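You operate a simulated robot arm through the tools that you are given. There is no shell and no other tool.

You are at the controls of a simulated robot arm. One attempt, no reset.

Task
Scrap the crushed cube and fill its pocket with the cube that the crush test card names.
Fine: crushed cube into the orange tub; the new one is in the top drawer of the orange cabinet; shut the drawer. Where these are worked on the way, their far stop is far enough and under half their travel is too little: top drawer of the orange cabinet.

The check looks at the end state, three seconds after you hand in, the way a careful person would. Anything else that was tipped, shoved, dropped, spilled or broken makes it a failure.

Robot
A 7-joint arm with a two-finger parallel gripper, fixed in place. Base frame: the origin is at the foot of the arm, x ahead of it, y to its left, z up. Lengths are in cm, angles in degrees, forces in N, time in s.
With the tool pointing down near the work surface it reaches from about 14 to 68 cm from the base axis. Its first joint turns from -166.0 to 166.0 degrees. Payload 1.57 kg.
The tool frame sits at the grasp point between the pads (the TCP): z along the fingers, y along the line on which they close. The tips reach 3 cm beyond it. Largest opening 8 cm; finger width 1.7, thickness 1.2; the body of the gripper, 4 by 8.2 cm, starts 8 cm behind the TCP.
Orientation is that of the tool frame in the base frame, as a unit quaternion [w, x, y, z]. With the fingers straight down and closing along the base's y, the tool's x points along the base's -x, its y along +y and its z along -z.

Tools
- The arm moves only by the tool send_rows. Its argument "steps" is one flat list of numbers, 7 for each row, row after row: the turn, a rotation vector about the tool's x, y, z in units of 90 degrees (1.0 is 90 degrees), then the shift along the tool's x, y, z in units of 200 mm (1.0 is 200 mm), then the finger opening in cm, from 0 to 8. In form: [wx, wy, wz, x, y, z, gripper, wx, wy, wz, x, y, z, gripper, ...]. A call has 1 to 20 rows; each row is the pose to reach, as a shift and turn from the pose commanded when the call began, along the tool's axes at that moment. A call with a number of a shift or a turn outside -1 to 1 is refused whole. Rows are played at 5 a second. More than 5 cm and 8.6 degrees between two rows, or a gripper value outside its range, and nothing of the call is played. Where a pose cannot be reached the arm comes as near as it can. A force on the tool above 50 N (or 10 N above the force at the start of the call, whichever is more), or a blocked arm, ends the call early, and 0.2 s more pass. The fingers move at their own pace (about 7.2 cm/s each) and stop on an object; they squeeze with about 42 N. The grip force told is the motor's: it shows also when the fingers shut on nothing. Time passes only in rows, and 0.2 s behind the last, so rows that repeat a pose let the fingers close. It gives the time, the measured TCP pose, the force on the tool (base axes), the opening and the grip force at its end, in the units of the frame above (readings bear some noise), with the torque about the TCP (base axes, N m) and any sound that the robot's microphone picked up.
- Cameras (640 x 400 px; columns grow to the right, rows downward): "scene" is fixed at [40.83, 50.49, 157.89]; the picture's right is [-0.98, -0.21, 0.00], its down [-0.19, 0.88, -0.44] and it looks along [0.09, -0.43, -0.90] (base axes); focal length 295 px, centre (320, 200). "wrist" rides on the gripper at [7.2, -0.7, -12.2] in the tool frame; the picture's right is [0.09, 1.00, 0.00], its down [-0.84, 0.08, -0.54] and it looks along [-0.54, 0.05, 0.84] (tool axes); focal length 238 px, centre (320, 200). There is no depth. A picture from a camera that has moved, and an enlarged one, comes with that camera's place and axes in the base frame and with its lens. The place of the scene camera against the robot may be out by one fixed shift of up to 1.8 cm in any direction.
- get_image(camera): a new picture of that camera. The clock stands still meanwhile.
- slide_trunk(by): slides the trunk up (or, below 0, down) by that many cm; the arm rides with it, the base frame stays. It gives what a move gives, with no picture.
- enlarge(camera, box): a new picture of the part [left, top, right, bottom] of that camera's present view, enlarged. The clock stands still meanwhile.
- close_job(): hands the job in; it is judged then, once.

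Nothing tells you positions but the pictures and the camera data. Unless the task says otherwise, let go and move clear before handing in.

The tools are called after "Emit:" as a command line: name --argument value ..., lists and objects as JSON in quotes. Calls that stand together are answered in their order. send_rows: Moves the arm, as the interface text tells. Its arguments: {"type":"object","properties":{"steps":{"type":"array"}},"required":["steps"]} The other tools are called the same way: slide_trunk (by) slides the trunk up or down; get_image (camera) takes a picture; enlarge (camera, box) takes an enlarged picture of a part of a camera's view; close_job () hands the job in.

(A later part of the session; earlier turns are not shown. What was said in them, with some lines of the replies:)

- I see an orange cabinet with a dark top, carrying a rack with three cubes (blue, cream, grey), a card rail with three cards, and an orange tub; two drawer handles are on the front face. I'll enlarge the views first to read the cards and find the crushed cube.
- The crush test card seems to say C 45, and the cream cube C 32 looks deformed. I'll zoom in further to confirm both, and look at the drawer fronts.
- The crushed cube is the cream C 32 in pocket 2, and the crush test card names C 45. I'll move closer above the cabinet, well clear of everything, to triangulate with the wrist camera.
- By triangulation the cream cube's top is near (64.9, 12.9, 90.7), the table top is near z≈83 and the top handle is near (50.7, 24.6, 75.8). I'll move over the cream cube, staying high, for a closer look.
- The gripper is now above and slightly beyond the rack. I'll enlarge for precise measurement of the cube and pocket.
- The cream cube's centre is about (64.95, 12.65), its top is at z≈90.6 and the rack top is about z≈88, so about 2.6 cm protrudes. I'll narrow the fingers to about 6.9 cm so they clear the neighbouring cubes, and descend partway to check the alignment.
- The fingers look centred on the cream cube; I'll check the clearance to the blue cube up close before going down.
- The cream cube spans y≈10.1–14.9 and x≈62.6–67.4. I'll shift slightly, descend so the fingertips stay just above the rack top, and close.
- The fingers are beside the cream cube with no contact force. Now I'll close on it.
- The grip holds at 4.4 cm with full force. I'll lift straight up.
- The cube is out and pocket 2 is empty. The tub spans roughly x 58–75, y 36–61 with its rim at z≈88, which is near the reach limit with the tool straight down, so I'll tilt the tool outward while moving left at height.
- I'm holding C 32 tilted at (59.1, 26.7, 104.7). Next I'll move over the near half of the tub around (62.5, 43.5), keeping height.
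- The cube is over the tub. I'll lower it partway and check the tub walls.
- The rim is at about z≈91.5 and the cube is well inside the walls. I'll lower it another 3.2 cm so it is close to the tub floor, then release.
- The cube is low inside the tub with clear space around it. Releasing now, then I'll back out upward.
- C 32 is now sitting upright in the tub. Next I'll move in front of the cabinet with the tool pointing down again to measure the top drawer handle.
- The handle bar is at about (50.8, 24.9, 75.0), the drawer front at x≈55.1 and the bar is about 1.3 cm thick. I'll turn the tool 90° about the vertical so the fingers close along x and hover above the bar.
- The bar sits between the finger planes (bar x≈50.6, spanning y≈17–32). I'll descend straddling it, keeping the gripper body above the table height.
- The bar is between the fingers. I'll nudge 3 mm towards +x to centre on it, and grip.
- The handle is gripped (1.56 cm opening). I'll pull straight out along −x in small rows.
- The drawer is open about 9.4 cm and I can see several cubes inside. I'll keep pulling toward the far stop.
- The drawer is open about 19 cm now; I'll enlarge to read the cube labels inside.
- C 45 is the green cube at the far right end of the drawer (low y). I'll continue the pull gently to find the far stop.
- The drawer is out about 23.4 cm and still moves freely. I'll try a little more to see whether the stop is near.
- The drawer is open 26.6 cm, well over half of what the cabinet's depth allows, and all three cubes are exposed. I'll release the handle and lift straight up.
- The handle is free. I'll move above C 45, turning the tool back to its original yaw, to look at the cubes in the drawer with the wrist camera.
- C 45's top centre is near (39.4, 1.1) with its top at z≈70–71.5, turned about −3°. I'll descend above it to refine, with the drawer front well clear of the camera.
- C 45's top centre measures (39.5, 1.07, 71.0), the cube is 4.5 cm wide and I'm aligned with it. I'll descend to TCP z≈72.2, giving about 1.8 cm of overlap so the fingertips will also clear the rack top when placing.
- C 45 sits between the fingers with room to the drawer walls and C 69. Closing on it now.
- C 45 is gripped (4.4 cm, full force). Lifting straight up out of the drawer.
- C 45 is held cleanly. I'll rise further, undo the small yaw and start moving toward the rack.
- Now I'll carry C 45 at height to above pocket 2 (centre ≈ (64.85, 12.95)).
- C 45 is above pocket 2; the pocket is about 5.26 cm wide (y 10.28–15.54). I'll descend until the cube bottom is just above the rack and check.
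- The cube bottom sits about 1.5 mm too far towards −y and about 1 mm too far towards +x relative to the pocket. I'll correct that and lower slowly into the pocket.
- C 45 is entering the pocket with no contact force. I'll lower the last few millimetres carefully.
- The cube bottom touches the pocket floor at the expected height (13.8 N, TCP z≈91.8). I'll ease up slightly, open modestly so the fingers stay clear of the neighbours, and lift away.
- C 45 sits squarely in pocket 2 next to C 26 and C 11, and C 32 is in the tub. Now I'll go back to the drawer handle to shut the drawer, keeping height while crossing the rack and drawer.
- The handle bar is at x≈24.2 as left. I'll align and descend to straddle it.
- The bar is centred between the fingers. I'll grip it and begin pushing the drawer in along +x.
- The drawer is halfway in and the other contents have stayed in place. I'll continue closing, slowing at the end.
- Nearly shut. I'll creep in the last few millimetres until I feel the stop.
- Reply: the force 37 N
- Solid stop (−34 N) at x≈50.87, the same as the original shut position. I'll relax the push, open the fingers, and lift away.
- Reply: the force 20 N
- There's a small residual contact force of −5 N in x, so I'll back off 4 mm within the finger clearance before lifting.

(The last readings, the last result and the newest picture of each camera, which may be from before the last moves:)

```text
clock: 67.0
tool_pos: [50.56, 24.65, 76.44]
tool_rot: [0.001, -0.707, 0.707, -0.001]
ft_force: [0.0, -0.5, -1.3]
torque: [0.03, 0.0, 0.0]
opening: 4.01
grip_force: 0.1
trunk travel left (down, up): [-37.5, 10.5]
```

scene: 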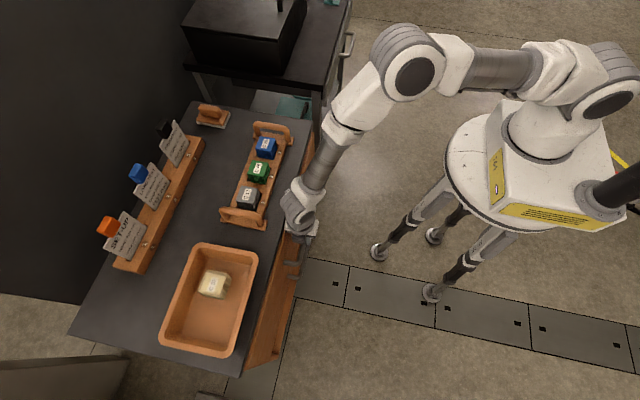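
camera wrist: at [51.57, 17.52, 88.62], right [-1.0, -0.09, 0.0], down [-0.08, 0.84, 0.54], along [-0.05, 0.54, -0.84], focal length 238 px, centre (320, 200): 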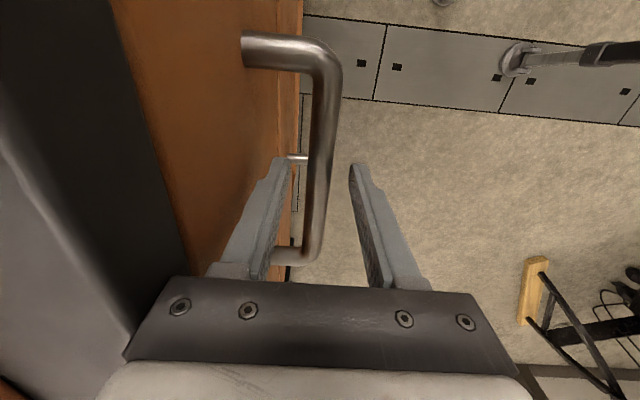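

No contact now. Lifting straight up and clear.

Emit:
send_rows --steps '[0, 0, 0, 0, 0, -0.05, 4, 0, 0, 0, 0, 0, -0.15, 4, 0, 0, 0, 0, 0, -0.3, 4, 0, 0, 0, 0, 0, -0.5, 4, 0, 0, 0, 0, 0, -0.7, 4, 0, 0, 0, 0, 0, -0.9, 4, 0, 0, 0, 0, 0, -1.0, 4, 0, 0, 0, 0, 0, -1.0, 4]'

Emit:
send_rows --steps '[0, 0, 0, 0, 0.2, -0.1, 4, 0, 0, 0, 0, 0.4, -0.2, 4, 0, 0, 0, 0, 0.6, -0.3, 4, 0, 0, 0, 0, 0.6, -0.3, 4]'

Emit:
get_image --camera "scene"

Emit:
get_image --camera "wrist"

```text
clock: 68.8
tool_pos: [50.57, 24.72, 96.45]
tool_rot: [0.0, 0.707, -0.707, -0.001]
ft_force: [0.0, 0.5, -0.4]
torque: [0.03, 0.03, 0.03]
opening: 3.99
grip_force: 0.0
trunk travel left (down, up): [-37.5, 10.5]
```

```text
clock: 69.8
tool_pos: [38.45, 24.76, 102.44]
tool_rot: [0.0, -0.707, 0.707, 0.0]
ft_force: [-0.1, 0.0, -0.3]
torque: [0.0, -0.02, 0.0]
opening: 4.0
grip_force: 0.0
trunk travel left (down, up): [-37.5, 10.5]
```

```text
taken
```

scene: 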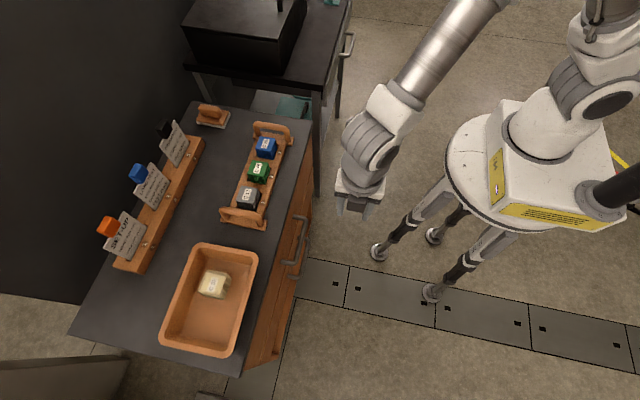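

```text
taken
camera wrist: at [39.13, 17.58, 114.63], right [-1.0, -0.09, 0.0], down [-0.08, 0.84, 0.54], along [-0.05, 0.54, -0.84], focal length 238 px, centre (320, 200)
```

wrist: 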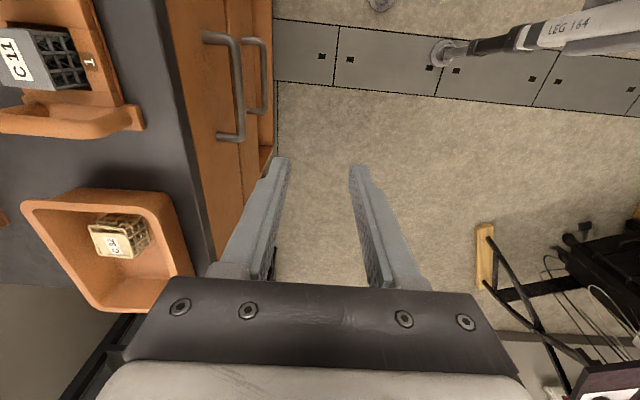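

Emit:
enlarge --camera "scene" --box '[220, 110, 320, 240]'

Emit:
enlarge --camera "scene" --box '[150, 190, 340, 400]'

Emit:
enlarge --camera "wrist" --box '[150, 0, 300, 220]'

Emit:
enlarge --camera "scene" --box '[90, 95, 240, 280]'

```text
3.08 times, centred on (270, 175) of scene
camera zoom: at [40.83, 50.49, 157.89], right [-0.98, -0.21, 0.0], down [-0.19, 0.88, -0.44], along [0.09, -0.43, -0.9], focal length 908 px, centre (474, 277)
```

zoom: 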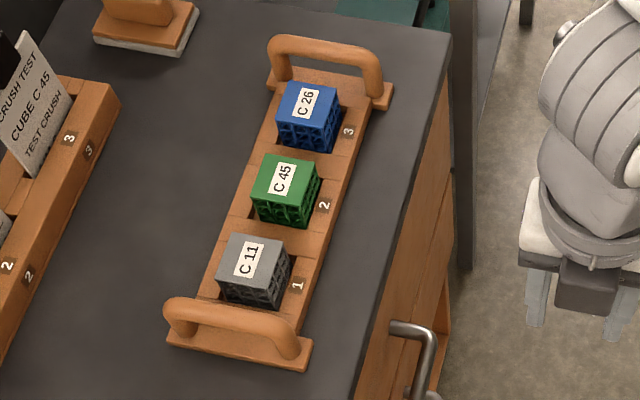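

```text
1.90 times, centred on (245, 295) of scene
camera zoom: at [40.83, 50.49, 157.89], right [-0.98, -0.21, 0.0], down [-0.19, 0.88, -0.44], along [0.09, -0.43, -0.9], focal length 562 px, centre (463, 19)
```

zoom: 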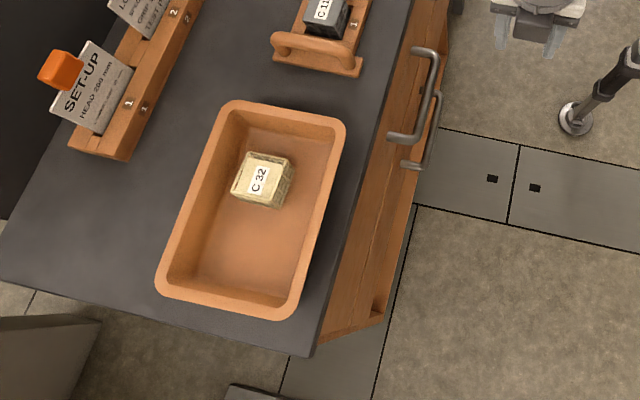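

```text
1.82 times, centred on (225, 110) of wrist
camera zoom: at [39.13, 17.58, 114.63], right [-1.0, -0.09, 0.0], down [-0.08, 0.84, 0.54], along [-0.05, 0.54, -0.84], focal length 433 px, centre (493, 364)
```

zoom: 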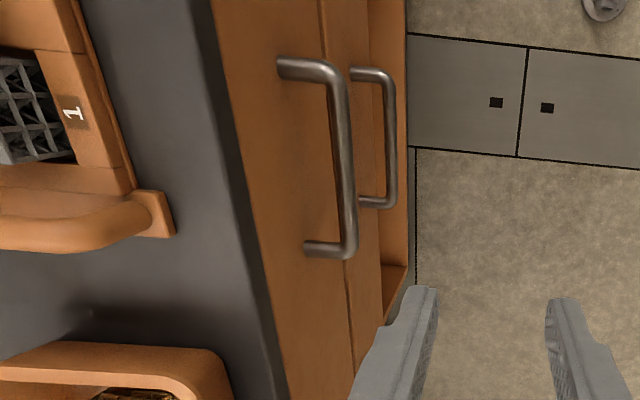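

```text
2.16 times, centred on (165, 188) of scene
camera zoom: at [40.83, 50.49, 157.89], right [-0.98, -0.21, 0.0], down [-0.19, 0.88, -0.44], along [0.09, -0.43, -0.9], focal length 638 px, centre (655, 227)
```

zoom: 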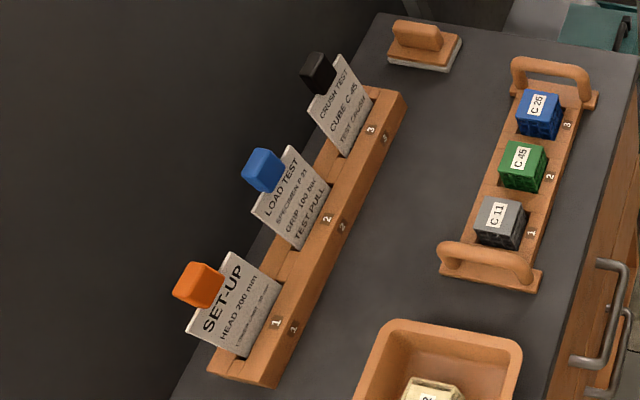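

Everything matches the goal: C 45 is seated in pocket 2, C 32 is in the orange tub, and the top drawer is shut with its handle where it started. Nothing else has moved and the gripper is empty and clear, so I'm handing in.

Emit:
close_job

```text
The job is handed in.
```

The job is handed in. The crushed cube C 32 is in the orange tub. Cube C 45, which the crush test card names, sits squarely in pocket 2 of the rack.

- **Drawer:** I pulled the top drawer out about 26.6 cm. I did not reach its far stop, but judging by the cabinet's depth that is well over half its travel. After taking C 45 I pushed the drawer back until it met a firm stop, and the handle is where it started.
- **Everything else:** In the last pictures the other two rack cubes, the cards and the tub looked as they did at the start. The two cubes and the flat strips still in the drawer looked unmoved when I last saw them with the drawer about halfway in; I could not see inside once it was shut.
- **Arm:** The gripper is empty and clear of the cabinet.
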